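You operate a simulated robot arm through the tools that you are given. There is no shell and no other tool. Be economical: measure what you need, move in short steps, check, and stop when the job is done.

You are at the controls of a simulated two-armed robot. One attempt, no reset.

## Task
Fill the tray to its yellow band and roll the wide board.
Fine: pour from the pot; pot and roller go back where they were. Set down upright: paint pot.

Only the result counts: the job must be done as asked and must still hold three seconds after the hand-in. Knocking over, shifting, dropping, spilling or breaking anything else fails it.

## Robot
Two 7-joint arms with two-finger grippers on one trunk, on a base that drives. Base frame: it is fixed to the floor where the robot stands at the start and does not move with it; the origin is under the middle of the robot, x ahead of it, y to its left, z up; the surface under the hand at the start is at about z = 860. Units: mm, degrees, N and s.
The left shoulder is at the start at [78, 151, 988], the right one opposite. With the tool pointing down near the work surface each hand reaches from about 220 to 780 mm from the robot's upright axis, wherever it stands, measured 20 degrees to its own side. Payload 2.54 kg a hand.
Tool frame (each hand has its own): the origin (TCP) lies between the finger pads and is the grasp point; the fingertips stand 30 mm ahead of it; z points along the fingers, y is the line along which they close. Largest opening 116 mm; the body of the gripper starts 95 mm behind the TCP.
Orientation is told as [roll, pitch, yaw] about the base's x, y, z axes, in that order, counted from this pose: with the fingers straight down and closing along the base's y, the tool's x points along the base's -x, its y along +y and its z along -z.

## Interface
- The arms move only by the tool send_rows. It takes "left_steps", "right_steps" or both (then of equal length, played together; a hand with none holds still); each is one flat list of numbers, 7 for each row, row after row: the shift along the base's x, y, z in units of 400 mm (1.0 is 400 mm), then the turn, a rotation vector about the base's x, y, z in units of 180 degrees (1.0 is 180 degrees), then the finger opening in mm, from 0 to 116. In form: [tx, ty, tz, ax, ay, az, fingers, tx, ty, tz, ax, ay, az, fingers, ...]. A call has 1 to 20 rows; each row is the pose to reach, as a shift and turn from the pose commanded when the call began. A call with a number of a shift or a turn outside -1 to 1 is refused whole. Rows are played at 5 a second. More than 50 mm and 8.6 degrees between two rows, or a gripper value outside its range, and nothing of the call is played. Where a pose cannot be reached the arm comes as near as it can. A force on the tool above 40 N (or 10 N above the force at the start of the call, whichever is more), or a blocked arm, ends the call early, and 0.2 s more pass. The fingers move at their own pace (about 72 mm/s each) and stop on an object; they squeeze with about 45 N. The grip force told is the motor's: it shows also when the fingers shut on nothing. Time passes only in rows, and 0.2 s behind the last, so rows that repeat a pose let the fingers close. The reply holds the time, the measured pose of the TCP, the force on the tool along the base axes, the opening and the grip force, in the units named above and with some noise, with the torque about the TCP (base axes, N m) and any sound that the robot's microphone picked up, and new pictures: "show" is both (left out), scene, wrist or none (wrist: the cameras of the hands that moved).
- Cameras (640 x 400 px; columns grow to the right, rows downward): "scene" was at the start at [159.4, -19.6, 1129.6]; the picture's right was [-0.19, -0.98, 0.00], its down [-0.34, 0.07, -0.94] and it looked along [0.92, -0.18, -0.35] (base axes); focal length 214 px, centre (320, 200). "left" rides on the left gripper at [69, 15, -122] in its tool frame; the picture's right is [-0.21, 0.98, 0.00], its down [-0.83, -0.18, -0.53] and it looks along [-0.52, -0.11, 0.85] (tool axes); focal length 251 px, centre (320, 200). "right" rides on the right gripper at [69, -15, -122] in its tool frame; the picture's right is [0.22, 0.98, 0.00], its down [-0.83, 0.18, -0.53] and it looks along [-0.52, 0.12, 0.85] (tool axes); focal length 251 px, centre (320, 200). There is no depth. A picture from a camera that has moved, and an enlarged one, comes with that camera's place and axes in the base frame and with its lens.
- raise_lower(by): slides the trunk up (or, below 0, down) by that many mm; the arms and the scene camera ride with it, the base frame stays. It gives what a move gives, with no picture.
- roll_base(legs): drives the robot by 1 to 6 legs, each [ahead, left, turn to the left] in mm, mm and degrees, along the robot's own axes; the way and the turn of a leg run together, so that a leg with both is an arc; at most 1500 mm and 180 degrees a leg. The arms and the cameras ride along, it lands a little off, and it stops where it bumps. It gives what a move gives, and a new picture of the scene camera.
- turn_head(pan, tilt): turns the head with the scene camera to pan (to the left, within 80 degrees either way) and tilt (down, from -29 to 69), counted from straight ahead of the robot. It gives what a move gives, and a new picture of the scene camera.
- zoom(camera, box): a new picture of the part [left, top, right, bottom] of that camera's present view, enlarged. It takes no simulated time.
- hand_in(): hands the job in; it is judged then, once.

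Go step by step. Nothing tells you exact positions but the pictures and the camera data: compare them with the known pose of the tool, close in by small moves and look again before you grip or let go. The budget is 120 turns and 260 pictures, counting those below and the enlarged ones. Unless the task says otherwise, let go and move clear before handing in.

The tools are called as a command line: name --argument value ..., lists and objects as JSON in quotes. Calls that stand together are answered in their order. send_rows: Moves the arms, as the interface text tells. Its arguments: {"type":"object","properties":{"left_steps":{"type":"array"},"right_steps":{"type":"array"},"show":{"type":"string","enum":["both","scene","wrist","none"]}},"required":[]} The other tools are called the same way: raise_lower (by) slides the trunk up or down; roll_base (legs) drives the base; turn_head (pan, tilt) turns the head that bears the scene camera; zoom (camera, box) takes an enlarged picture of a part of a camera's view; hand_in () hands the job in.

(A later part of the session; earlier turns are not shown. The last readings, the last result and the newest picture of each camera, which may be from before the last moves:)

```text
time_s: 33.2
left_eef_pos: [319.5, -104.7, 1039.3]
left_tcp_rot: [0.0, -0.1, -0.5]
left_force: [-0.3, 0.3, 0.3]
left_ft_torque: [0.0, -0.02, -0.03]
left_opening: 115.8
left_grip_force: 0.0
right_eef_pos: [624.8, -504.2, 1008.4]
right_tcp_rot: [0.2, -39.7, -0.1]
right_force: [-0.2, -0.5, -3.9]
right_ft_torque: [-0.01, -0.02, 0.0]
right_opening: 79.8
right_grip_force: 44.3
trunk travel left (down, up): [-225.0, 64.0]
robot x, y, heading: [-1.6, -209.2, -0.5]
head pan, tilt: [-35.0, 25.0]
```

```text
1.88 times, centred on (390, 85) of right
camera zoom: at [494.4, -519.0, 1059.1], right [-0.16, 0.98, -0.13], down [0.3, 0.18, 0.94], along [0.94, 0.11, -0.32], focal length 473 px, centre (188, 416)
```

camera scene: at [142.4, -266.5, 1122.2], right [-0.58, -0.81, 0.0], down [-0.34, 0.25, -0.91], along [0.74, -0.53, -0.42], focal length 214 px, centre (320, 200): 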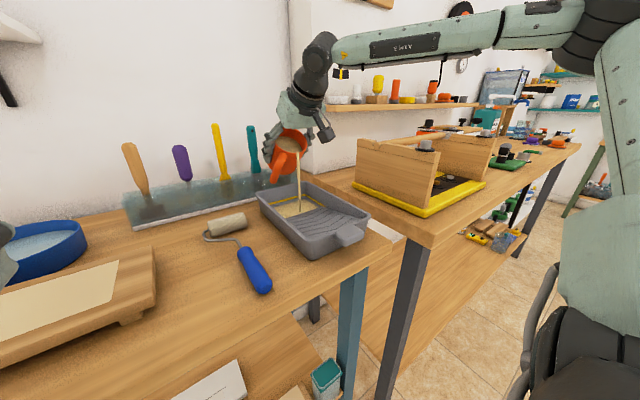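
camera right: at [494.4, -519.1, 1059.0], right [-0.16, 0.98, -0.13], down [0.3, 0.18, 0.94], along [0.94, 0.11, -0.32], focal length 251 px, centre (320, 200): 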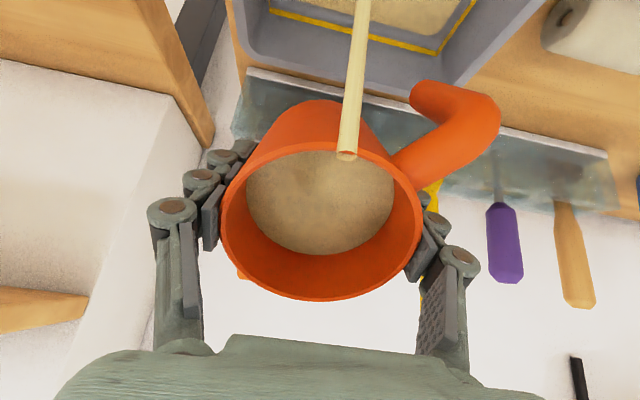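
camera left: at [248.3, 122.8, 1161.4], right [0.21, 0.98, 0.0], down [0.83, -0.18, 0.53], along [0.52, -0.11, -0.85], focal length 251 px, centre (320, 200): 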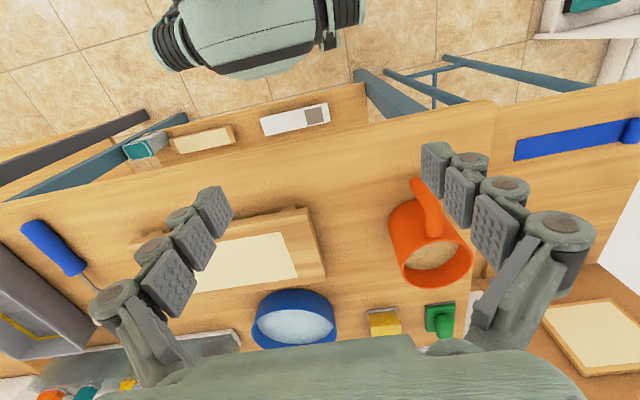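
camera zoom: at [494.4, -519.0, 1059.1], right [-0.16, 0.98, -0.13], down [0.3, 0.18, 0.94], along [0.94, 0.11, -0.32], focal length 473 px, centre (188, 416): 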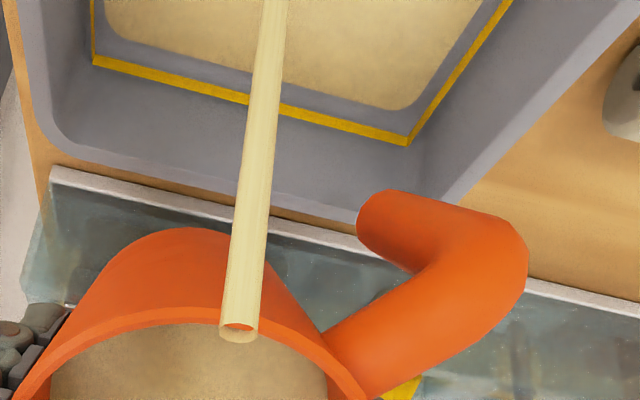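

The flow is slow; I'll tilt 7° more and hold a second.

send_rows --right_steps '[0, 0, 0, 0, -0.04, 0, 60, 0, 0, 0, 0, -0.04, 0, 60, 0, 0, 0, 0, -0.04, 0, 60, 0, 0, 0, 0, -0.04, 0, 60]' --show "wrist"

zoom --camera "scene" --box '[240, 170, 380, 270]'

```text
time_s: 34.2
left_eef_pos: [317.4, -104.3, 1038.3]
left_tcp_rot: [-0.1, -0.1, -0.5]
left_force: [-0.3, -0.8, 0.1]
left_ft_torque: [-0.03, -0.03, 0.01]
left_opening: 116.2
left_grip_force: 0.0
right_eef_pos: [623.7, -505.2, 1009.2]
right_tcp_rot: [0.1, -46.8, -0.2]
right_force: [0.1, 0.1, -3.7]
right_ft_torque: [-0.06, -0.04, 0.01]
right_opening: 79.9
right_grip_force: 44.6
trunk travel left (down, up): [-225.0, 64.0]
robot x, y, heading: [-1.6, -211.4, -0.6]
head pan, tilt: [-35.0, 25.0]
camera right: at [489.1, -519.1, 1042.8], right [-0.15, 0.98, -0.15], down [0.18, 0.18, 0.97], along [0.97, 0.11, -0.2], focal length 251 px, centre (320, 200)
```

right: 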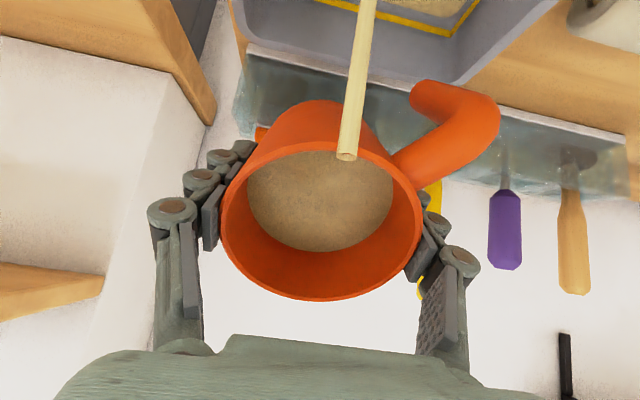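

```text
4.00 times, centred on (310, 220) of scene
camera zoom: at [142.4, -266.5, 1122.2], right [-0.58, -0.81, 0.0], down [-0.34, 0.25, -0.91], along [0.74, -0.53, -0.42], focal length 858 px, centre (360, 120)
```

zoom: 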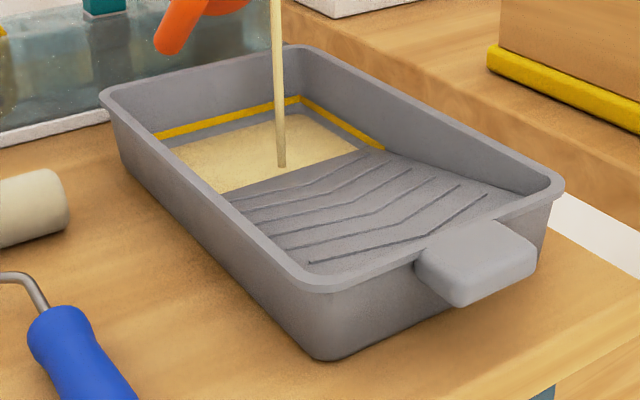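

send_rows --right_steps '[0, 0, 0, 0, -0.04, 0, 60, 0, 0, 0, 0, -0.04, 0, 60, 0, 0, 0, 0, -0.04, 0, 60, 0, 0, 0, 0, -0.04, 0, 60, 0, 0, 0, 0, -0.04, 0, 60]' --show "none"

zoom --camera "scene" --box '[250, 175, 350, 235]'

```text
time_s: 35.4
left_eef_pos: [317.4, -105.7, 1039.0]
left_tcp_rot: [0.0, 0.0, -0.4]
left_force: [0.2, 0.1, 0.2]
left_ft_torque: [-0.02, -0.01, 0.0]
left_opening: 115.9
left_grip_force: 0.1
right_eef_pos: [624.4, -503.1, 1008.7]
right_tcp_rot: [0.1, -54.1, -0.2]
right_force: [-0.9, -0.5, -4.0]
right_ft_torque: [-0.06, -0.04, 0.01]
right_opening: 79.8
right_grip_force: 44.8
trunk travel left (down, up): [-225.0, 64.0]
robot x, y, heading: [-1.6, -211.6, -0.7]
head pan, tilt: [-35.0, 25.0]
```

```text
6.40 times, centred on (300, 205) of scene
camera zoom: at [142.4, -266.5, 1122.3], right [-0.58, -0.81, 0.0], down [-0.34, 0.25, -0.91], along [0.74, -0.53, -0.42], focal length 1373 px, centre (448, 168)
```

zoom: 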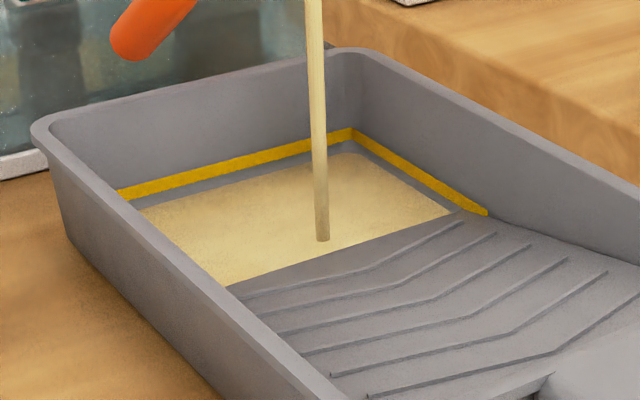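

send_rows --right_steps '[0, 0, 0, 0, 0, 0, 60, 0, 0, 0, 0, 0, 0, 60, 0, 0, 0, 0, 0, 0, 60, 0, 0, 0, 0, 0, 0, 60, 0, 0, 0, 0, 0, 0, 60]' --show "none"

zoom --camera "scene" --box '[250, 175, 350, 235]'

```text
time_s: 36.6
left_eef_pos: [317.8, -105.6, 1038.3]
left_tcp_rot: [-0.1, 0.0, -0.4]
left_force: [0.0, 0.4, -0.5]
left_ft_torque: [-0.01, 0.0, 0.0]
left_opening: 116.1
left_grip_force: 0.1
right_eef_pos: [624.5, -505.0, 1009.9]
right_tcp_rot: [0.2, -54.1, -0.1]
right_force: [0.2, -0.1, -3.4]
right_ft_torque: [-0.06, -0.06, 0.0]
right_opening: 79.9
right_grip_force: 45.2
trunk travel left (down, up): [-225.0, 64.0]
robot x, y, heading: [-2.7, -209.7, -0.2]
head pan, tilt: [-35.0, 25.0]
```

```text
6.40 times, centred on (300, 205) of scene
camera zoom: at [142.4, -266.5, 1122.3], right [-0.58, -0.81, 0.0], down [-0.34, 0.25, -0.91], along [0.74, -0.53, -0.42], focal length 1373 px, centre (448, 168)
```

zoom: 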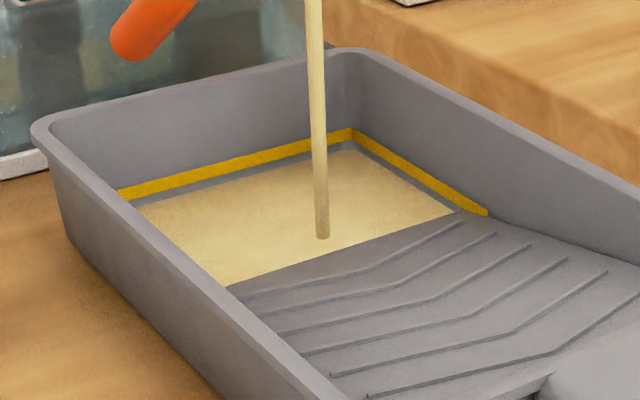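

send_rows --right_steps '[0, 0, 0, 0, 0, 0, 60, 0, 0, 0, 0, 0, 0, 60, 0, 0, 0, 0, 0, 0, 60, 0, 0, 0, 0, 0, 0, 60, 0, 0, 0, 0, 0, 0, 60, 0, 0, 0, 0, 0, 0, 60, 0, 0, 0, 0, 0, 0, 60]' --show "none"

zoom --camera "scene" --box '[260, 185, 330, 225]'

zoom --camera "right" --box '[220, 0, 560, 170]'

```text
time_s: 38.2
left_eef_pos: [318.1, -105.0, 1039.4]
left_tcp_rot: [0.0, 0.0, -0.4]
left_force: [0.2, 0.3, -0.6]
left_ft_torque: [0.0, 0.01, 0.02]
left_opening: 116.1
left_grip_force: 0.2
right_eef_pos: [624.1, -504.2, 1008.0]
right_tcp_rot: [0.2, -54.0, -0.2]
right_force: [0.1, 0.7, -3.3]
right_ft_torque: [-0.05, 0.0, -0.02]
right_opening: 79.8
right_grip_force: 44.6
trunk travel left (down, up): [-225.0, 64.0]
robot x, y, heading: [-0.4, -209.1, -0.6]
head pan, tilt: [-35.0, 25.0]
```

```text
9.14 times, centred on (295, 205) of scene
camera zoom: at [142.4, -266.5, 1122.3], right [-0.58, -0.81, 0.0], down [-0.34, 0.25, -0.91], along [0.74, -0.53, -0.42], focal length 1961 px, centre (549, 154)
```

zoom: 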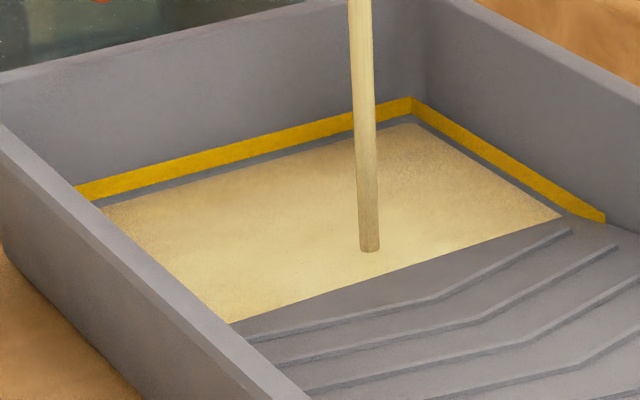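

```text
1.88 times, centred on (390, 85) of right
camera zoom: at [485.9, -519.1, 1026.2], right [-0.12, 0.98, -0.17], down [0.05, 0.18, 0.98], along [0.99, 0.11, -0.07], focal length 473 px, centre (188, 416)
```

zoom: 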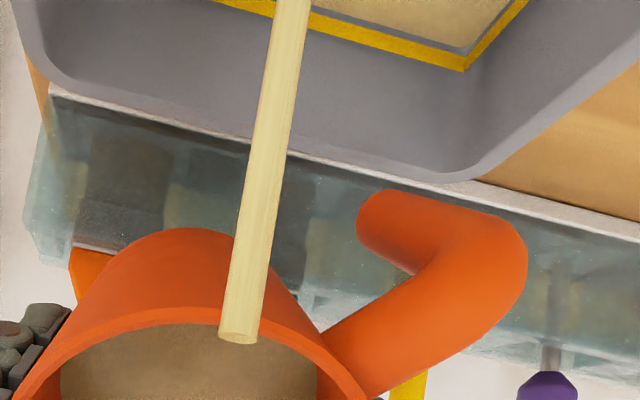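

send_rows --right_steps '[0, 0, 0, 0, 0, 0, 60, 0, 0, 0, 0, 0, 0, 60, 0, 0, 0, 0, 0, 0, 60, 0, 0, 0, 0, 0, 0, 60, 0, 0, 0, 0, 0, 0, 60, 0, 0, 0, 0, 0, 0, 60, 0, 0, 0, 0, 0, 0, 60, 0, 0, 0, 0, 0, 0, 60, 0, 0, 0, 0, 0, 0, 60, 0, 0, 0, 0, 0, 0, 60]' --show "none"

zoom --camera "scene" --box '[260, 185, 330, 225]'

```text
time_s: 40.4
left_eef_pos: [317.4, -104.5, 1039.0]
left_tcp_rot: [0.0, 0.0, -0.4]
left_force: [-0.2, 0.2, -0.1]
left_ft_torque: [0.02, -0.06, -0.01]
left_opening: 115.8
left_grip_force: 0.1
right_eef_pos: [624.6, -504.3, 1008.9]
right_tcp_rot: [0.2, -54.0, -0.2]
right_force: [0.5, 0.4, -2.8]
right_ft_torque: [-0.04, 0.02, -0.01]
right_opening: 79.8
right_grip_force: 45.0
trunk travel left (down, up): [-225.0, 64.0]
robot x, y, heading: [-1.7, -211.2, -0.3]
head pan, tilt: [-35.0, 25.0]
```

```text
9.14 times, centred on (295, 205) of scene
camera zoom: at [142.4, -266.5, 1122.3], right [-0.58, -0.81, 0.0], down [-0.34, 0.25, -0.91], along [0.74, -0.53, -0.42], focal length 1961 px, centre (549, 154)
```

zoom: 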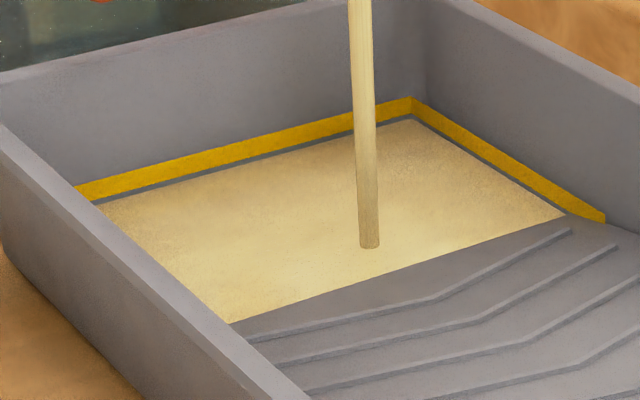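

send_rows --right_steps '[0, 0, 0, 0, 0, 0, 60, 0, 0, 0, 0, 0, 0, 60, 0, 0, 0, 0, 0, 0, 60, 0, 0, 0, 0, 0, 0, 60, 0, 0, 0, 0, 0, 0, 60, 0, 0, 0, 0, 0, 0, 60, 0, 0, 0, 0, 0, 0, 60, 0, 0, 0, 0, 0, 0, 60, 0, 0, 0, 0, 0, 0, 60, 0, 0, 0, 0, 0, 0, 60]' --show "none"

zoom --camera "scene" --box '[260, 185, 330, 225]'

```text
time_s: 42.6
left_eef_pos: [318.2, -104.6, 1039.1]
left_tcp_rot: [0.0, 0.0, -0.4]
left_force: [-0.6, -0.8, 1.3]
left_ft_torque: [-0.03, 0.01, -0.02]
left_opening: 116.1
left_grip_force: 0.0
right_eef_pos: [624.0, -504.5, 1009.8]
right_tcp_rot: [0.2, -54.0, -0.2]
right_force: [0.1, 0.7, -3.7]
right_ft_torque: [-0.01, 0.0, 0.02]
right_opening: 79.8
right_grip_force: 45.4
trunk travel left (down, up): [-225.0, 64.0]
robot x, y, heading: [1.1, -211.1, -0.2]
head pan, tilt: [-35.0, 25.0]
```

```text
9.14 times, centred on (295, 205) of scene
camera zoom: at [142.4, -266.5, 1122.3], right [-0.58, -0.81, 0.0], down [-0.34, 0.25, -0.91], along [0.74, -0.53, -0.42], focal length 1961 px, centre (549, 154)
```

zoom: 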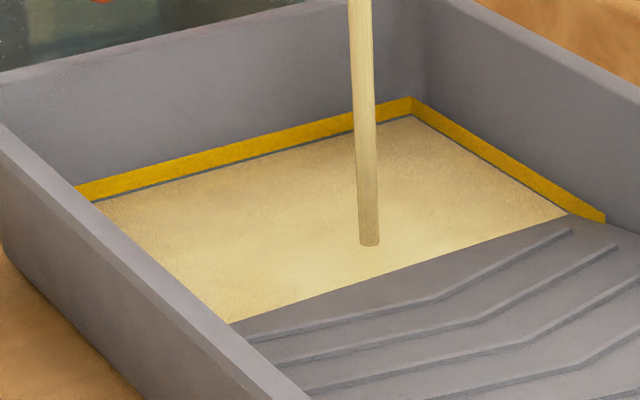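

At the lower edge of the band; aiming for the middle of it.

send_rows --right_steps '[0, 0, 0, 0, 0, 0, 60, 0, 0, 0, 0, 0, 0, 60, 0, 0, 0, 0, 0, 0, 60, 0, 0, 0, 0, 0, 0, 60, 0, 0, 0, 0, 0, 0, 60, 0, 0, 0, 0, 0, 0, 60, 0, 0, 0, 0, 0, 0, 60, 0, 0, 0, 0, 0, 0, 60, 0, 0, 0, 0, 0, 0, 60, 0, 0, 0, 0, 0, 0, 60]' --show "none"

zoom --camera "scene" --box '[260, 185, 330, 225]'

```text
time_s: 44.8
left_eef_pos: [318.0, -104.5, 1038.6]
left_tcp_rot: [0.0, 0.0, -0.4]
left_force: [0.7, -0.9, 0.3]
left_ft_torque: [0.0, -0.03, 0.01]
left_opening: 116.1
left_grip_force: 0.2
right_eef_pos: [624.1, -504.0, 1008.6]
right_tcp_rot: [0.2, -54.0, -0.3]
right_force: [0.3, 0.5, -2.7]
right_ft_torque: [-0.06, 0.01, 0.0]
right_opening: 80.0
right_grip_force: 44.8
trunk travel left (down, up): [-225.0, 64.0]
robot x, y, heading: [-1.8, -209.4, -0.5]
head pan, tilt: [-35.0, 25.0]
```

```text
9.14 times, centred on (295, 205) of scene
camera zoom: at [142.4, -266.5, 1122.3], right [-0.58, -0.81, 0.0], down [-0.34, 0.25, -0.91], along [0.74, -0.53, -0.42], focal length 1961 px, centre (549, 154)
```

zoom: 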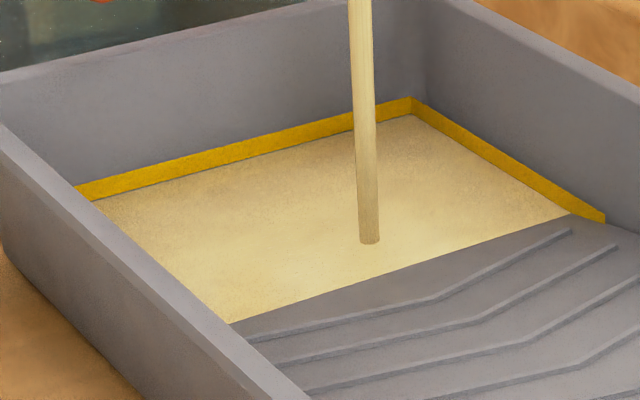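

send_rows --right_steps '[0, 0, 0, 0, -0.025, 0, 60, 0, 0, 0, 0, -0.025, 0, 60, 0, 0, 0, 0, -0.025, 0, 60, 0, 0, 0, 0, -0.025, 0, 60, 0, 0, 0, 0, -0.025, 0, 60, 0, 0, 0, 0, -0.025, 0, 60, 0, 0, 0, 0, -0.025, 0, 60, 0, 0, 0, 0, -0.025, 0, 60]' --show "none"

zoom --camera "scene" --box '[260, 185, 330, 225]'

```text
time_s: 46.6
left_eef_pos: [318.1, -104.4, 1039.3]
left_tcp_rot: [0.0, 0.0, -0.4]
left_force: [-0.2, 0.4, -0.1]
left_ft_torque: [-0.02, -0.03, -0.01]
left_opening: 116.1
left_grip_force: 0.1
right_eef_pos: [624.0, -504.8, 1008.7]
right_tcp_rot: [0.3, -58.5, -0.3]
right_force: [-0.9, 0.8, -2.3]
right_ft_torque: [-0.03, 0.01, 0.05]
right_opening: 79.9
right_grip_force: 45.4
trunk travel left (down, up): [-225.0, 64.0]
robot x, y, heading: [-4.0, -209.2, -0.5]
head pan, tilt: [-35.0, 25.0]
```

```text
9.14 times, centred on (295, 205) of scene
camera zoom: at [142.4, -266.5, 1122.3], right [-0.58, -0.81, 0.0], down [-0.34, 0.25, -0.91], along [0.74, -0.53, -0.42], focal length 1961 px, centre (549, 154)
```

zoom: 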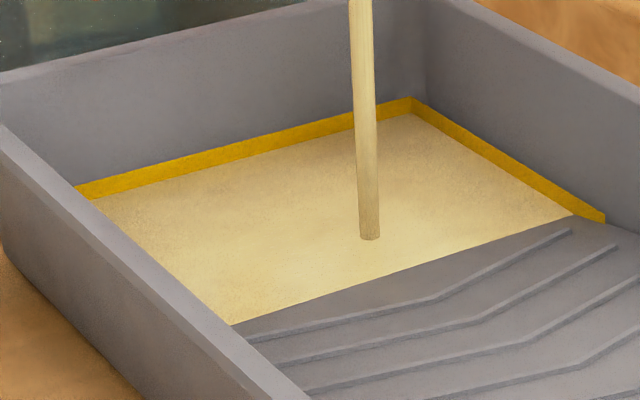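

send_rows --right_steps '[0, 0, 0, 0, 0, 0, 60, 0, 0, 0, 0, 0, 0, 60, 0, 0, 0, 0, 0, 0, 60, 0, 0, 0, 0, 0, 0, 60, 0, 0, 0, 0, 0, 0, 60, 0, 0, 0, 0, 0, 0, 60, 0, 0, 0, 0, 0, 0, 60, 0, 0, 0, 0, 0, 0, 60, 0, 0, 0, 0, 0, 0, 60, 0, 0, 0, 0, 0, 0, 60, 0, 0, 0, 0, 0, 0, 60]' --show "none"

zoom --camera "scene" --box '[260, 185, 330, 225]'

```text
time_s: 49.0
left_eef_pos: [317.8, -104.9, 1038.3]
left_tcp_rot: [0.0, 0.0, -0.3]
left_force: [0.0, -0.6, -0.2]
left_ft_torque: [0.02, -0.03, 0.03]
left_opening: 116.1
left_grip_force: 0.0
right_eef_pos: [625.3, -504.9, 1008.6]
right_tcp_rot: [0.3, -58.5, -0.3]
right_force: [-0.3, -0.6, -2.5]
right_ft_torque: [0.0, 0.01, 0.03]
right_opening: 80.0
right_grip_force: 44.7
trunk travel left (down, up): [-225.0, 64.0]
robot x, y, heading: [-2.0, -211.0, -0.3]
head pan, tilt: [-35.0, 25.0]
```

```text
9.14 times, centred on (295, 205) of scene
camera zoom: at [142.4, -266.5, 1122.3], right [-0.58, -0.81, 0.0], down [-0.34, 0.25, -0.91], along [0.74, -0.53, -0.42], focal length 1961 px, centre (549, 154)
```

zoom: 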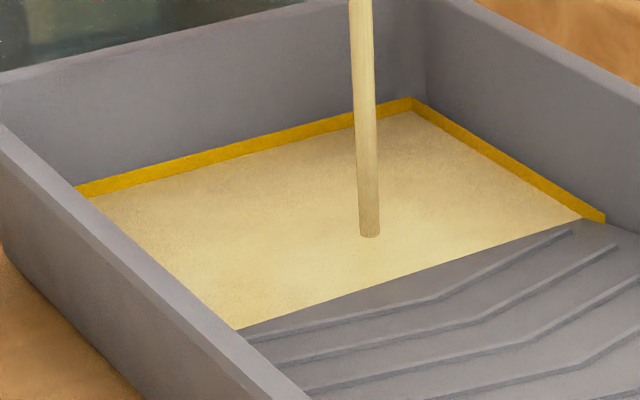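

Nearly mid-band; a short further pour, then bring the pot upright in the same call.

send_rows --right_steps '[0, 0, 0, 0, 0, 0, 60, 0, 0, 0, 0, 0, 0, 60, 0, 0, 0, 0, 0, 0, 60, 0, 0, 0, 0, 0, 0, 60, 0, 0, 0, 0, 0, 0, 60, 0, 0, 0, 0, 0, 0, 60, 0, 0, 0, 0, 0, 0, 60, 0, 0, 0, 0, 0.045, 0, 60, 0, 0, 0, 0, 0.09, 0, 60, 0, 0, 0, 0, 0.135, 0, 60, 0, 0, 0, 0, 0.18, 0, 60, 0, 0, 0, 0, 0.2, 0, 60, 0, 0, 0, 0, 0.2, 0, 60]' --show "scene"

zoom --camera "scene" --box '[260, 185, 330, 225]'

```text
time_s: 51.8
left_eef_pos: [318.0, -103.5, 1039.7]
left_tcp_rot: [-0.1, 0.0, -0.3]
left_force: [-0.4, -0.4, -0.4]
left_ft_torque: [0.02, -0.03, -0.03]
left_opening: 116.1
left_grip_force: 0.0
right_eef_pos: [624.8, -503.8, 1008.3]
right_tcp_rot: [0.1, -22.4, -0.1]
right_force: [0.0, 0.1, -1.7]
right_ft_torque: [-0.07, -0.05, 0.04]
right_opening: 79.5
right_grip_force: 44.5
trunk travel left (down, up): [-225.0, 64.0]
robot x, y, heading: [-2.3, -210.7, -0.5]
head pan, tilt: [-35.0, 25.0]
camera scene: at [142.3, -266.5, 1122.3], right [-0.58, -0.81, 0.0], down [-0.34, 0.25, -0.91], along [0.74, -0.53, -0.42], focal length 214 px, centre (320, 200)
```

scene: 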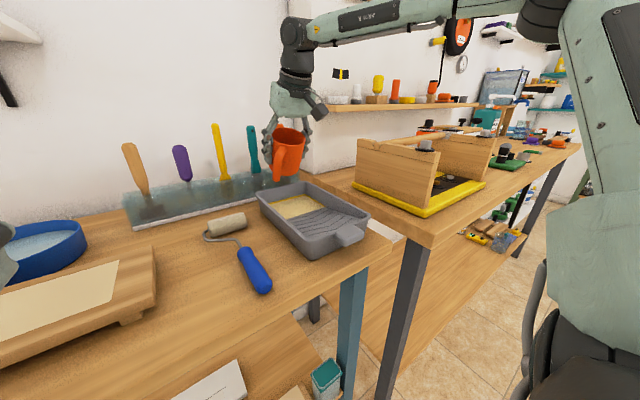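

```text
9.14 times, centred on (295, 205) of scene
camera zoom: at [142.3, -266.5, 1122.3], right [-0.58, -0.81, 0.0], down [-0.34, 0.25, -0.91], along [0.74, -0.53, -0.42], focal length 1961 px, centre (549, 154)
```

zoom: 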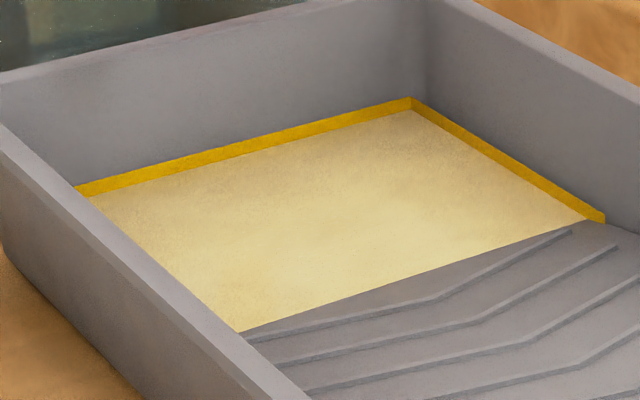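

Level sits about 40% up the band. Since the roller will take some, I'll pour slightly more.

send_rows --right_steps '[0, 0, 0, 0, -0.045, 0, 60, 0, 0, 0, 0, -0.09, 0, 60, 0, 0, 0, 0, -0.135, 0, 60, 0, 0, 0, 0, -0.18, 0, 60, 0, 0, 0, 0, -0.205, 0, 60, 0, 0, 0, 0, -0.205, 0, 60, 0, 0, 0, 0, -0.205, 0, 60, 0, 0, 0, 0, -0.205, 0, 60, 0, 0, 0, 0, -0.205, 0, 60, 0, 0, 0, 0, -0.205, 0, 60, 0, 0, 0, 0, -0.205, 0, 60, 0, 0, 0, 0, -0.205, 0, 60, 0, 0, 0, 0, -0.205, 0, 60, 0, 0, 0, 0, -0.205, 0, 60, 0, 0, 0, 0, -0.205, 0, 60]' --show "none"

zoom --camera "scene" --box '[260, 185, 330, 225]'

```text
time_s: 55.0
left_eef_pos: [317.6, -104.6, 1038.9]
left_tcp_rot: [0.0, 0.0, -0.4]
left_force: [-0.4, 0.0, 0.8]
left_ft_torque: [-0.01, -0.03, 0.0]
left_opening: 115.9
left_grip_force: 0.0
right_eef_pos: [625.4, -504.9, 1009.0]
right_tcp_rot: [0.1, -59.4, -0.3]
right_force: [0.6, -0.8, -2.8]
right_ft_torque: [-0.06, -0.01, -0.02]
right_opening: 80.0
right_grip_force: 45.3
trunk travel left (down, up): [-225.0, 64.0]
robot x, y, heading: [3.2, -210.9, -0.4]
head pan, tilt: [-35.0, 25.0]
```

```text
9.14 times, centred on (295, 205) of scene
camera zoom: at [142.3, -266.5, 1122.3], right [-0.58, -0.81, 0.0], down [-0.34, 0.25, -0.91], along [0.74, -0.53, -0.42], focal length 1961 px, centre (549, 154)
```

zoom: 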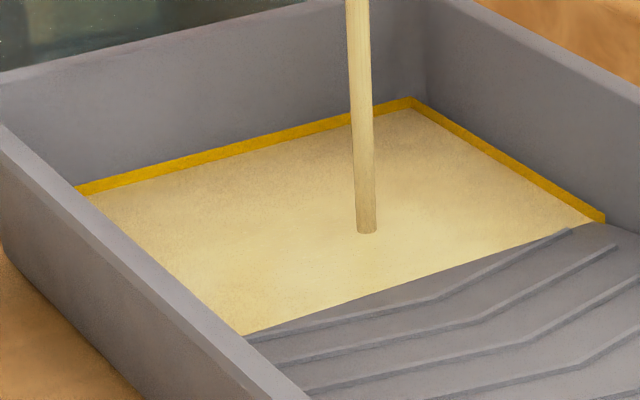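

send_rows --right_steps '[0, 0, 0, 0, 0, 0, 60, 0, 0, 0, 0, 0, 0, 60, 0, 0, 0, 0, 0, 0, 60, 0, 0, 0, 0, 0, 0, 60, 0, 0, 0, 0, 0.045, 0, 60, 0, 0, 0, 0, 0.09, 0, 60, 0, 0, 0, 0, 0.135, 0, 60, 0, 0, 0, 0, 0.18, 0, 60, 0, 0, 0, 0, 0.22, 0, 60, 0, 0, 0.02, 0, 0.26, 0, 60, 0, 0, 0.05, 0, 0.3, 0, 60, 0, 0, 0.07, 0, 0.33, 0, 60, 0, 0, 0.07, 0, 0.33, 0, 60]' --show "scene"

zoom --camera "scene" --box '[260, 185, 330, 225]'

```text
time_s: 57.8
left_eef_pos: [318.3, -105.0, 1039.9]
left_tcp_rot: [0.0, 0.0, -0.5]
left_force: [0.2, -0.1, -0.2]
left_ft_torque: [-0.01, 0.01, -0.04]
left_opening: 116.1
left_grip_force: 0.0
right_eef_pos: [625.2, -504.4, 1036.1]
right_tcp_rot: [0.0, 0.0, -0.2]
right_force: [-0.4, 0.1, -1.6]
right_ft_torque: [-0.04, -0.03, 0.03]
right_opening: 80.2
right_grip_force: 45.0
trunk travel left (down, up): [-225.0, 64.0]
robot x, y, heading: [-2.8, -209.7, -0.5]
head pan, tilt: [-35.0, 25.0]
camera scene: at [142.1, -266.4, 1122.3], right [-0.58, -0.81, 0.0], down [-0.34, 0.25, -0.91], along [0.74, -0.53, -0.42], focal length 214 px, centre (320, 200)
```

scene: 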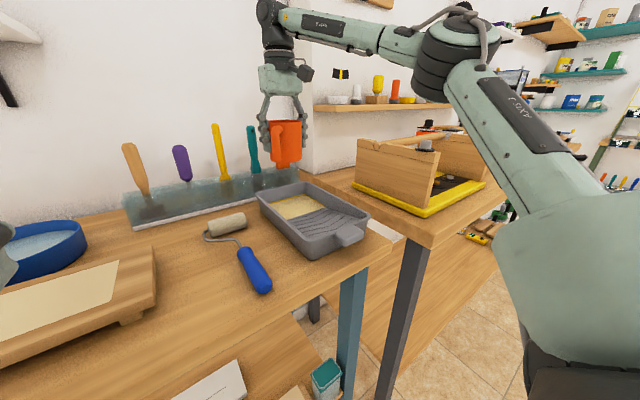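

```text
9.14 times, centred on (295, 205) of scene
camera zoom: at [142.1, -266.4, 1122.3], right [-0.58, -0.81, 0.0], down [-0.34, 0.25, -0.91], along [0.74, -0.53, -0.42], focal length 1961 px, centre (549, 154)
```

zoom: 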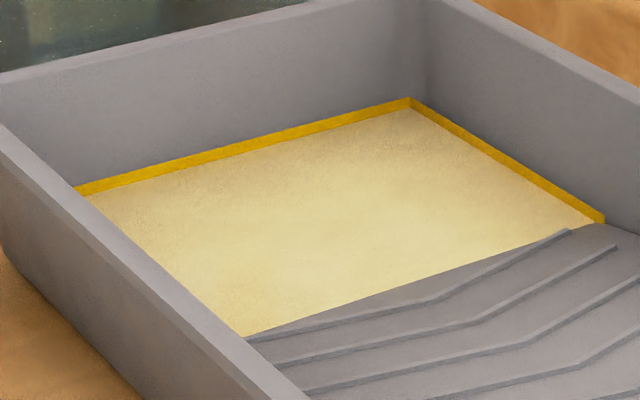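

The level is just past mid-band and the pot is upright. Now I return the pot: retract, drive left, unturn.

send_rows --right_steps '[-0.06, 0, 0, 0, 0, 0, 60, -0.15, -0.02, 0, 0, 0, 0, 60, -0.25, -0.04, 0, 0, 0, 0, 60, -0.34, -0.06, 0, 0, 0, 0, 60, -0.42, -0.07, 0, 0, 0, 0, 60, -0.42, -0.07, 0, 0, 0, 0, 60]' --show "none"

roll_base --legs '[[0, 300, 0], [0, 310, 0]]'

```text
time_s: 59.2
left_eef_pos: [318.6, -104.4, 1038.4]
left_tcp_rot: [0.0, 0.0, -0.4]
left_force: [-0.9, 0.1, -0.1]
left_ft_torque: [0.02, 0.0, 0.0]
left_opening: 116.1
left_grip_force: 0.2
right_eef_pos: [456.5, -530.5, 1037.5]
right_tcp_rot: [0.0, 0.0, -0.3]
right_force: [-0.2, 0.7, -2.1]
right_ft_torque: [-0.04, -0.09, 0.0]
right_opening: 80.0
right_grip_force: 44.6
trunk travel left (down, up): [-225.0, 64.0]
robot x, y, heading: [-1.6, -213.3, -0.5]
head pan, tilt: [-35.0, 25.0]
```

```text
time_s: 66.0
left_eef_pos: [316.0, 518.1, 1039.3]
left_tcp_rot: [0.0, -0.1, 0.1]
left_force: [-0.4, -0.1, -0.1]
left_ft_torque: [-0.03, -0.02, 0.0]
left_opening: 115.9
left_grip_force: 0.1
right_eef_pos: [457.8, 93.4, 1037.5]
right_tcp_rot: [0.1, 0.0, 0.5]
right_force: [0.1, -0.1, -2.6]
right_ft_torque: [-0.04, -0.07, 0.01]
right_opening: 80.0
right_grip_force: 44.9
trunk travel left (down, up): [-225.0, 64.0]
robot x, y, heading: [-0.1, 406.8, 0.0]
head pan, tilt: [-35.0, 25.0]
camera scene: at [142.5, 355.3, 1122.3], right [-0.57, -0.82, 0.0], down [-0.35, 0.24, -0.91], along [0.74, -0.52, -0.42], focal length 214 px, centre (320, 200)
```

scene: 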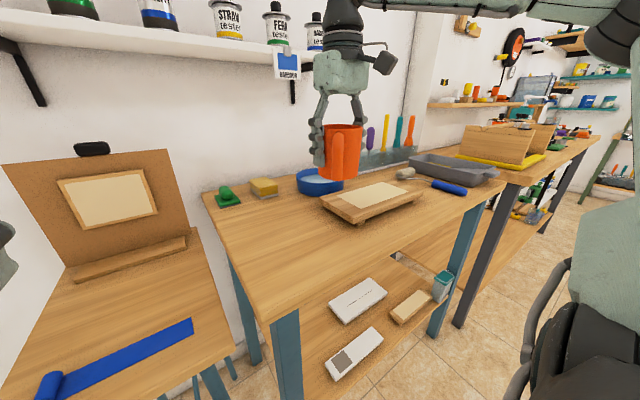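

send_rows --right_steps '[0.02, 0.05, 0, 0, 0, 0.04, 60, 0.04, 0.1, 0, 0, 0, 0.08, 60, 0.06, 0.16, 0, 0, 0, 0.12, 60, 0.08, 0.21, 0, 0, 0, 0.16, 60, 0.1, 0.26, 0, 0, 0, 0.2, 60, 0.107, 0.295, 0, 0, 0, 0.231, 60, 0.107, 0.295, -0.08, 0, 0, 0.231, 60, 0.107, 0.295, -0.16, 0, 0, 0.231, 60, 0.107, 0.295, -0.22, 0, 0, 0.231, 60, 0.107, 0.295, -0.25, 0, 0, 0.231, 60, 0.107, 0.295, -0.25, 0, 0, 0.231, 60]'

```text
time_s: 68.4
left_eef_pos: [316.5, 519.8, 1038.9]
left_tcp_rot: [0.0, 0.0, 0.0]
left_force: [-0.9, -0.2, -0.4]
left_ft_torque: [0.01, 0.02, -0.03]
left_opening: 116.0
left_grip_force: 0.1
right_eef_pos: [501.1, 211.1, 937.2]
right_tcp_rot: [0.0, 0.0, 42.1]
right_force: [0.5, 0.4, -3.0]
right_ft_torque: [0.02, -0.03, -0.01]
right_opening: 79.9
right_grip_force: 45.1
trunk travel left (down, up): [-225.0, 64.0]
robot x, y, heading: [-3.0, 410.0, 0.4]
head pan, tilt: [-35.0, 25.0]
camera scene: at [142.5, 355.3, 1122.3], right [-0.57, -0.82, 0.0], down [-0.35, 0.24, -0.91], along [0.74, -0.52, -0.42], focal length 214 px, centre (320, 200)
camera right: at [460.9, 153.7, 1059.7], right [-0.81, 0.58, 0.0], down [0.49, 0.69, 0.53], along [0.31, 0.43, -0.85], focal length 251 px, centre (320, 200)
```

scene: 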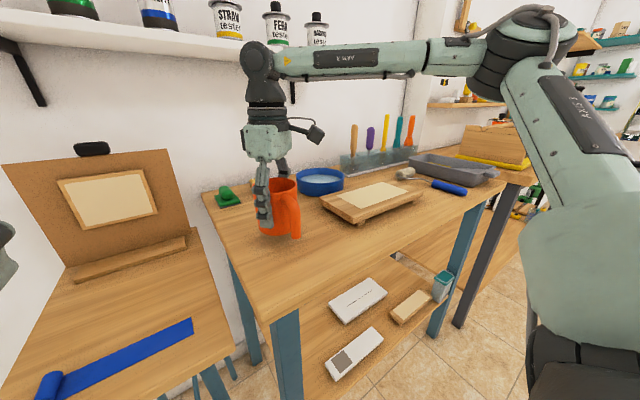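
right: 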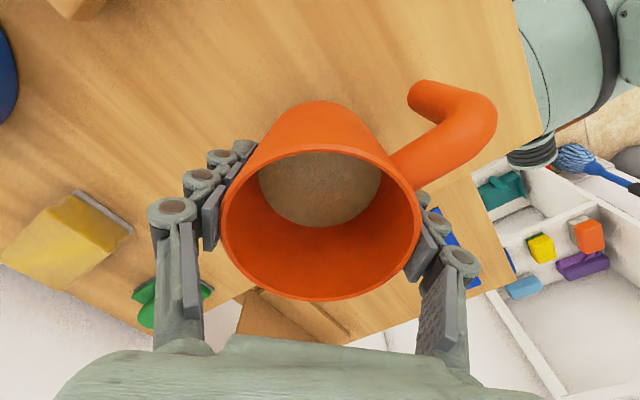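

send_rows --right_steps '[0, 0, -0.04, 0, 0, 0, 60, 0, 0, -0.065, 0, 0, 0, 60, 0, 0, -0.07, 0, 0, 0, 60, 0, 0, -0.07, 0, 0, 0, 60]' --show "none"

```text
time_s: 69.4
left_eef_pos: [315.7, 518.1, 1038.8]
left_tcp_rot: [0.0, 0.1, 0.0]
left_force: [-0.3, 0.0, 0.8]
left_ft_torque: [0.02, 0.0, -0.03]
left_opening: 116.1
left_grip_force: 0.0
right_eef_pos: [499.9, 212.3, 907.6]
right_tcp_rot: [0.0, -0.2, 42.0]
right_force: [0.4, -1.3, -0.1]
right_ft_torque: [0.0, 0.03, 0.0]
right_opening: 80.1
right_grip_force: 44.8
trunk travel left (down, up): [-225.0, 64.0]
robot x, y, heading: [-2.5, 409.0, 0.1]
head pan, tilt: [-35.0, 25.0]
```

The pot rests on the table (weight gone from the hand). Release and rise.

send_rows --right_steps '[0, 0, 0, 0, 0, 0, 90, 0, 0, 0, 0, 0, 0, 116, 0, 0, 0, 0, 0, 0, 116, 0, 0, 0.05, 0, 0, 0, 116, 0, 0, 0.15, 0, 0, 0, 116, 0, 0, 0.25, 0, 0, 0, 116, 0, 0, 0.35, 0, 0, 0, 116]'

```text
time_s: 71.0
left_eef_pos: [316.4, 519.5, 1039.1]
left_tcp_rot: [0.1, 0.0, 0.1]
left_force: [-0.3, 0.4, 0.5]
left_ft_torque: [0.01, -0.03, 0.02]
left_opening: 116.1
left_grip_force: 0.0
right_eef_pos: [502.6, 211.6, 1048.6]
right_tcp_rot: [-0.1, 0.0, 41.9]
right_force: [0.0, -0.2, 0.1]
right_ft_torque: [0.03, 0.06, 0.01]
right_opening: 115.9
right_grip_force: 0.1
trunk travel left (down, up): [-225.0, 64.0]
robot x, y, heading: [-0.4, 411.4, 0.1]
head pan, tilt: [-35.0, 25.0]
camera scene: at [142.1, 355.5, 1122.3], right [-0.57, -0.82, 0.0], down [-0.35, 0.24, -0.91], along [0.74, -0.52, -0.42], focal length 214 px, centre (320, 200)
camera right: at [461.9, 155.0, 1171.4], right [-0.81, 0.58, 0.0], down [0.49, 0.69, 0.53], along [0.31, 0.43, -0.85], focal length 251 px, centre (320, 200)
```

scene: 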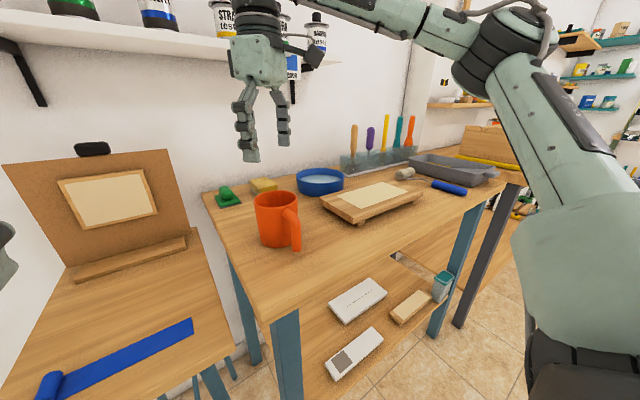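
right: 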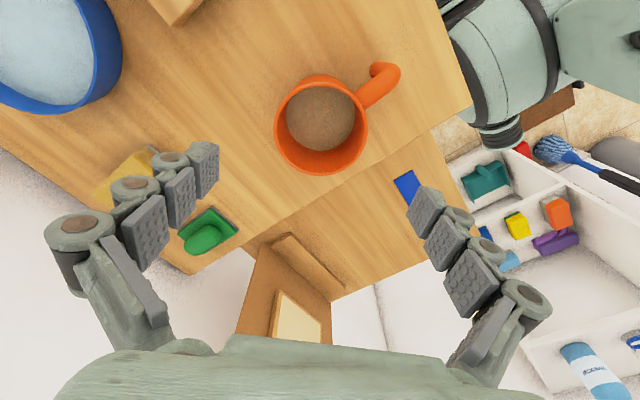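

Pot is back in place. Next the roller: untwist the hand, retract and drive right.

send_rows --right_steps '[-0.05, -0.03, 0.02, 0, 0, -0.045, 116, -0.1, -0.06, 0.02, 0, 0, -0.09, 116, -0.15, -0.09, 0.02, 0, 0, -0.135, 116, -0.2, -0.12, 0.02, 0, 0, -0.18, 116, -0.22, -0.14, 0.02, 0, 0, -0.22, 116, -0.22, -0.15, 0.02, 0, 0, -0.233, 116]' --show "none"

roll_base --legs '[[0, -300, 0], [0, -270, 0]]'

zoom --camera "right" --box '[0, 0, 640, 400]'

```text
time_s: 72.4
left_eef_pos: [315.1, 518.8, 1038.7]
left_tcp_rot: [0.0, 0.1, 0.1]
left_force: [-0.2, -0.4, -0.5]
left_ft_torque: [0.03, 0.0, -0.02]
left_opening: 116.0
left_grip_force: 0.1
right_eef_pos: [411.9, 149.5, 1057.9]
right_tcp_rot: [-0.1, 0.0, 0.0]
right_force: [0.8, -0.3, -0.4]
right_ft_torque: [-0.01, -0.01, -0.01]
right_opening: 116.0
right_grip_force: 0.0
trunk travel left (down, up): [-225.0, 64.0]
robot x, y, heading: [1.6, 409.7, 0.1]
head pan, tilt: [-35.0, 25.0]
```

```text
time_s: 78.6
left_eef_pos: [320.4, -45.9, 1039.3]
left_tcp_rot: [-0.2, 0.0, 0.6]
left_force: [-0.2, -0.1, 0.8]
left_ft_torque: [0.01, 0.04, -0.02]
left_opening: 115.9
left_grip_force: 0.1
right_eef_pos: [418.5, -413.9, 1057.8]
right_tcp_rot: [0.0, 0.0, 0.4]
right_force: [0.3, -0.2, 0.4]
right_ft_torque: [0.05, -0.02, -0.05]
right_opening: 115.9
right_grip_force: 0.1
trunk travel left (down, up): [-225.0, 64.0]
robot x, y, heading: [6.5, -161.4, 0.7]
head pan, tilt: [-35.0, 25.0]
camera scene: at [146.5, -210.4, 1122.3], right [-0.57, -0.82, 0.0], down [-0.35, 0.24, -0.91], along [0.75, -0.51, -0.42], focal length 214 px, centre (320, 200)
```

scene: 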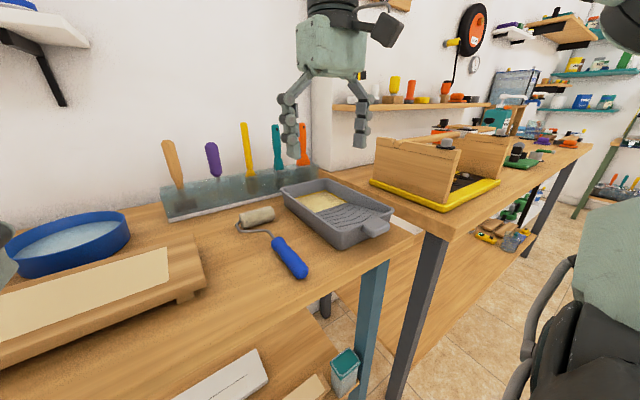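

```text
1.00 times, centred on (320, 200) of right (not enlarged: the box is as wide or as high as the picture)
camera zoom: at [350.0, -429.4, 1181.0], right [-0.22, 0.97, 0.0], down [0.82, 0.19, 0.53], along [0.52, 0.12, -0.85], focal length 251 px, centre (320, 200)
```

zoom: 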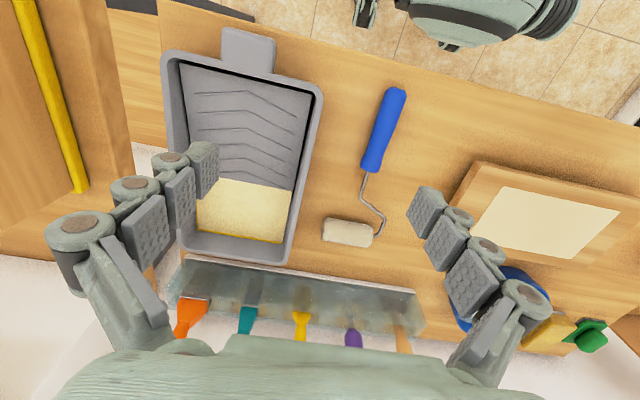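

zoom --camera "scene" --box '[225, 195, 325, 285]'

zoom --camera "right" --box '[300, 70, 440, 260]'

```text
4.44 times, centred on (275, 240) of scene
camera zoom: at [146.5, -210.4, 1122.3], right [-0.57, -0.82, 0.0], down [-0.35, 0.24, -0.91], along [0.75, -0.51, -0.42], focal length 953 px, centre (520, 22)
```

zoom: 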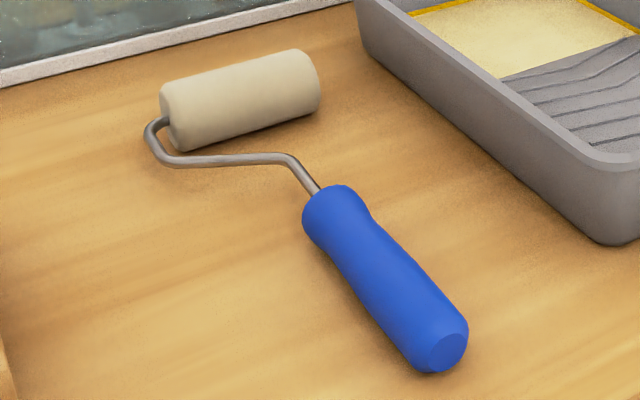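

```text
2.11 times, centred on (370, 165) of right
camera zoom: at [350.0, -429.4, 1181.0], right [-0.22, 0.97, 0.0], down [0.82, 0.19, 0.53], along [0.52, 0.12, -0.85], focal length 529 px, centre (215, 274)
```

zoom: 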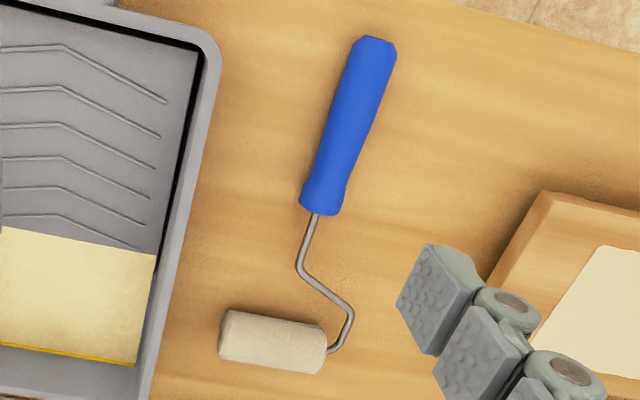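

The roller handle lies along x from 376 to 477 at y about -334. I'll hover over it tilted 20° and check alignment.

send_rows --right_steps '[0.01, 0.05, -0.05, 0.001, -0.03, 0.003, 80, 0.02, 0.1, -0.1, 0.0015, -0.06, 0.006, 80, 0.03, 0.15, -0.15, 0.002, -0.09, 0.009, 80, 0.036, 0.199, -0.2, 0.0027, -0.111, 0.012, 80, 0.036, 0.199, -0.245, 0.0027, -0.111, 0.012, 80, 0.036, 0.199, -0.245, 0.0027, -0.111, 0.012, 80]'

```text
time_s: 80.0
left_eef_pos: [319.1, -45.3, 1039.4]
left_tcp_rot: [0.0, 0.0, 0.6]
left_force: [-0.6, -0.2, -0.1]
left_ft_torque: [-0.02, 0.0, 0.03]
left_opening: 115.7
left_grip_force: 0.0
right_eef_pos: [432.3, -334.9, 958.0]
right_tcp_rot: [0.0, -20.0, 2.6]
right_force: [-0.5, -0.6, 0.2]
right_ft_torque: [-0.01, 0.0, -0.03]
right_opening: 80.2
right_grip_force: 0.1
trunk travel left (down, up): [-225.0, 64.0]
robot x, y, heading: [0.8, -158.1, 0.7]
head pan, tilt: [-35.0, 25.0]
camera scene: at [146.5, -210.2, 1122.3], right [-0.57, -0.82, 0.0], down [-0.35, 0.24, -0.91], along [0.75, -0.51, -0.42], focal length 214 px, centre (320, 200)
camera right: at [326.7, -354.9, 1051.0], right [-0.25, 0.97, -0.07], down [0.58, 0.21, 0.78], along [0.77, 0.15, -0.62], focal length 251 px, centre (320, 200)
```

scene: 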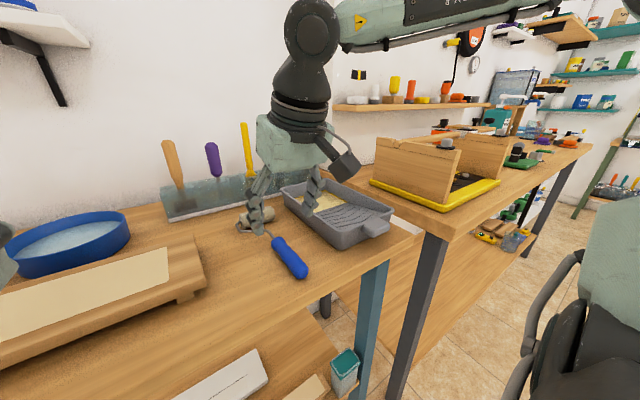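
right: 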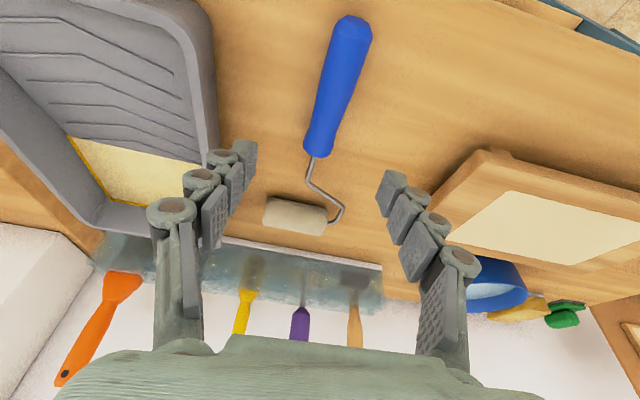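

Alignment matches. Descend and grip.

send_rows --right_steps '[0, 0, -0.08, 0, 0, 0, 80, 0, 0, -0.13, 0, 0, 0, 80, 0, 0, -0.152, 0, 0, 0, 80, 0, 0, -0.152, 0, 0, 0, 80]'

```text
time_s: 81.0
left_eef_pos: [318.6, -45.7, 1038.2]
left_tcp_rot: [0.0, 0.0, 0.5]
left_force: [0.3, -0.1, -1.3]
left_ft_torque: [-0.04, -0.02, 0.0]
left_opening: 116.0
left_grip_force: 0.0
right_eef_pos: [432.3, -334.6, 897.7]
right_tcp_rot: [0.0, -20.1, 2.7]
right_force: [0.4, 0.3, -0.2]
right_ft_torque: [0.0, 0.02, 0.02]
right_opening: 79.9
right_grip_force: 0.1
trunk travel left (down, up): [-225.0, 64.0]
robot x, y, heading: [7.4, -158.9, 0.5]
head pan, tilt: [-35.0, 25.0]
camera scene: at [146.5, -210.2, 1122.3], right [-0.57, -0.82, 0.0], down [-0.35, 0.24, -0.91], along [0.75, -0.51, -0.42], focal length 214 px, centre (320, 200)
camera right: at [327.6, -354.7, 990.6], right [-0.25, 0.97, -0.07], down [0.58, 0.21, 0.78], along [0.77, 0.15, -0.62], focal length 251 px, centre (320, 200)
```

scene: 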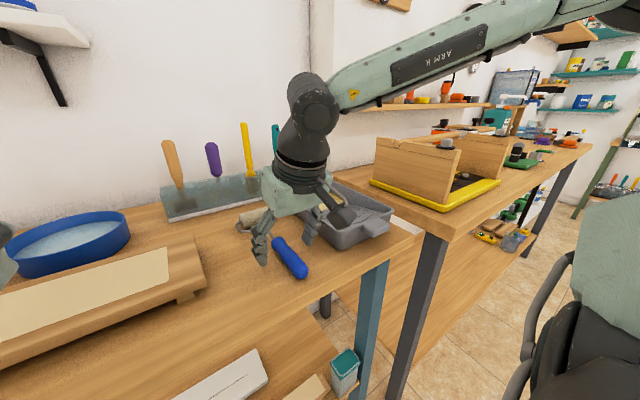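
right: 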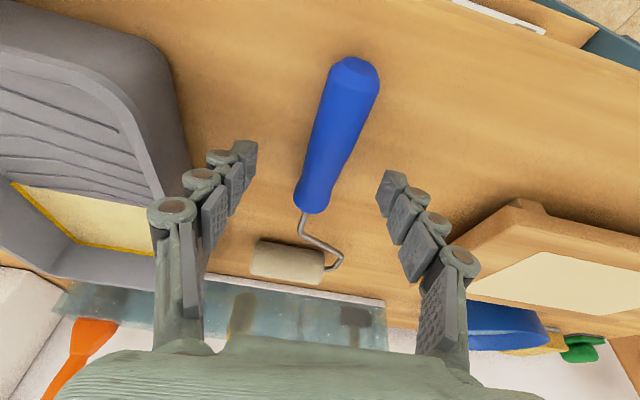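

send_rows --right_steps '[0, 0, -0.004, 0, 0, 0, 60, 0, 0, -0.004, 0, 0, 0, 40, 0, 0, -0.004, 0, 0, 0, 20, 0, 0, -0.004, 0, 0, 0, 10, 0, 0, -0.004, 0, 0, 0, 10, 0, 0, -0.004, 0, 0, 0, 10]'

```text
time_s: 82.4
left_eef_pos: [318.9, -45.2, 1040.4]
left_tcp_rot: [0.0, 0.0, 0.5]
left_force: [0.0, -0.4, 0.2]
left_ft_torque: [0.03, -0.04, -0.01]
left_opening: 116.1
left_grip_force: 0.1
right_eef_pos: [433.6, -334.8, 897.0]
right_tcp_rot: [-0.1, -20.0, 2.7]
right_force: [0.5, -0.9, 2.3]
right_ft_torque: [0.0, -0.11, -0.11]
right_opening: 23.7
right_grip_force: 44.5
trunk travel left (down, up): [-225.0, 64.0]
robot x, y, heading: [4.0, -161.7, 0.6]
head pan, tilt: [-35.0, 25.0]
camera scene: at [146.4, -210.3, 1122.3], right [-0.57, -0.82, 0.0], down [-0.35, 0.24, -0.91], along [0.75, -0.51, -0.42], focal length 214 px, centre (320, 200)
camera right: at [328.1, -354.9, 988.8], right [-0.25, 0.97, -0.07], down [0.58, 0.21, 0.78], along [0.77, 0.15, -0.62], focal length 251 px, centre (320, 200)
```

scene: 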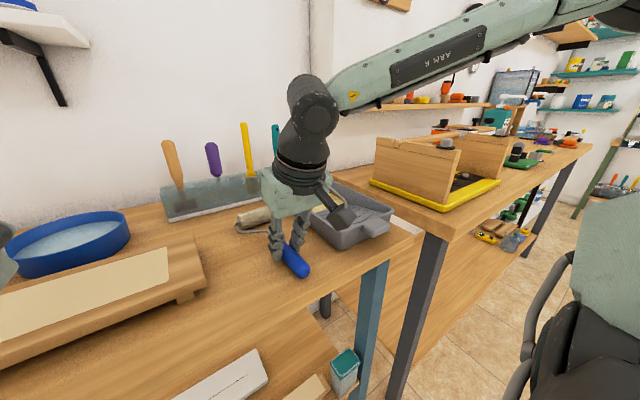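
right: 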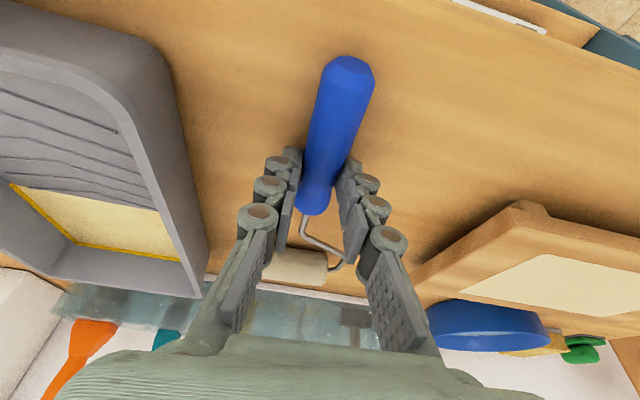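

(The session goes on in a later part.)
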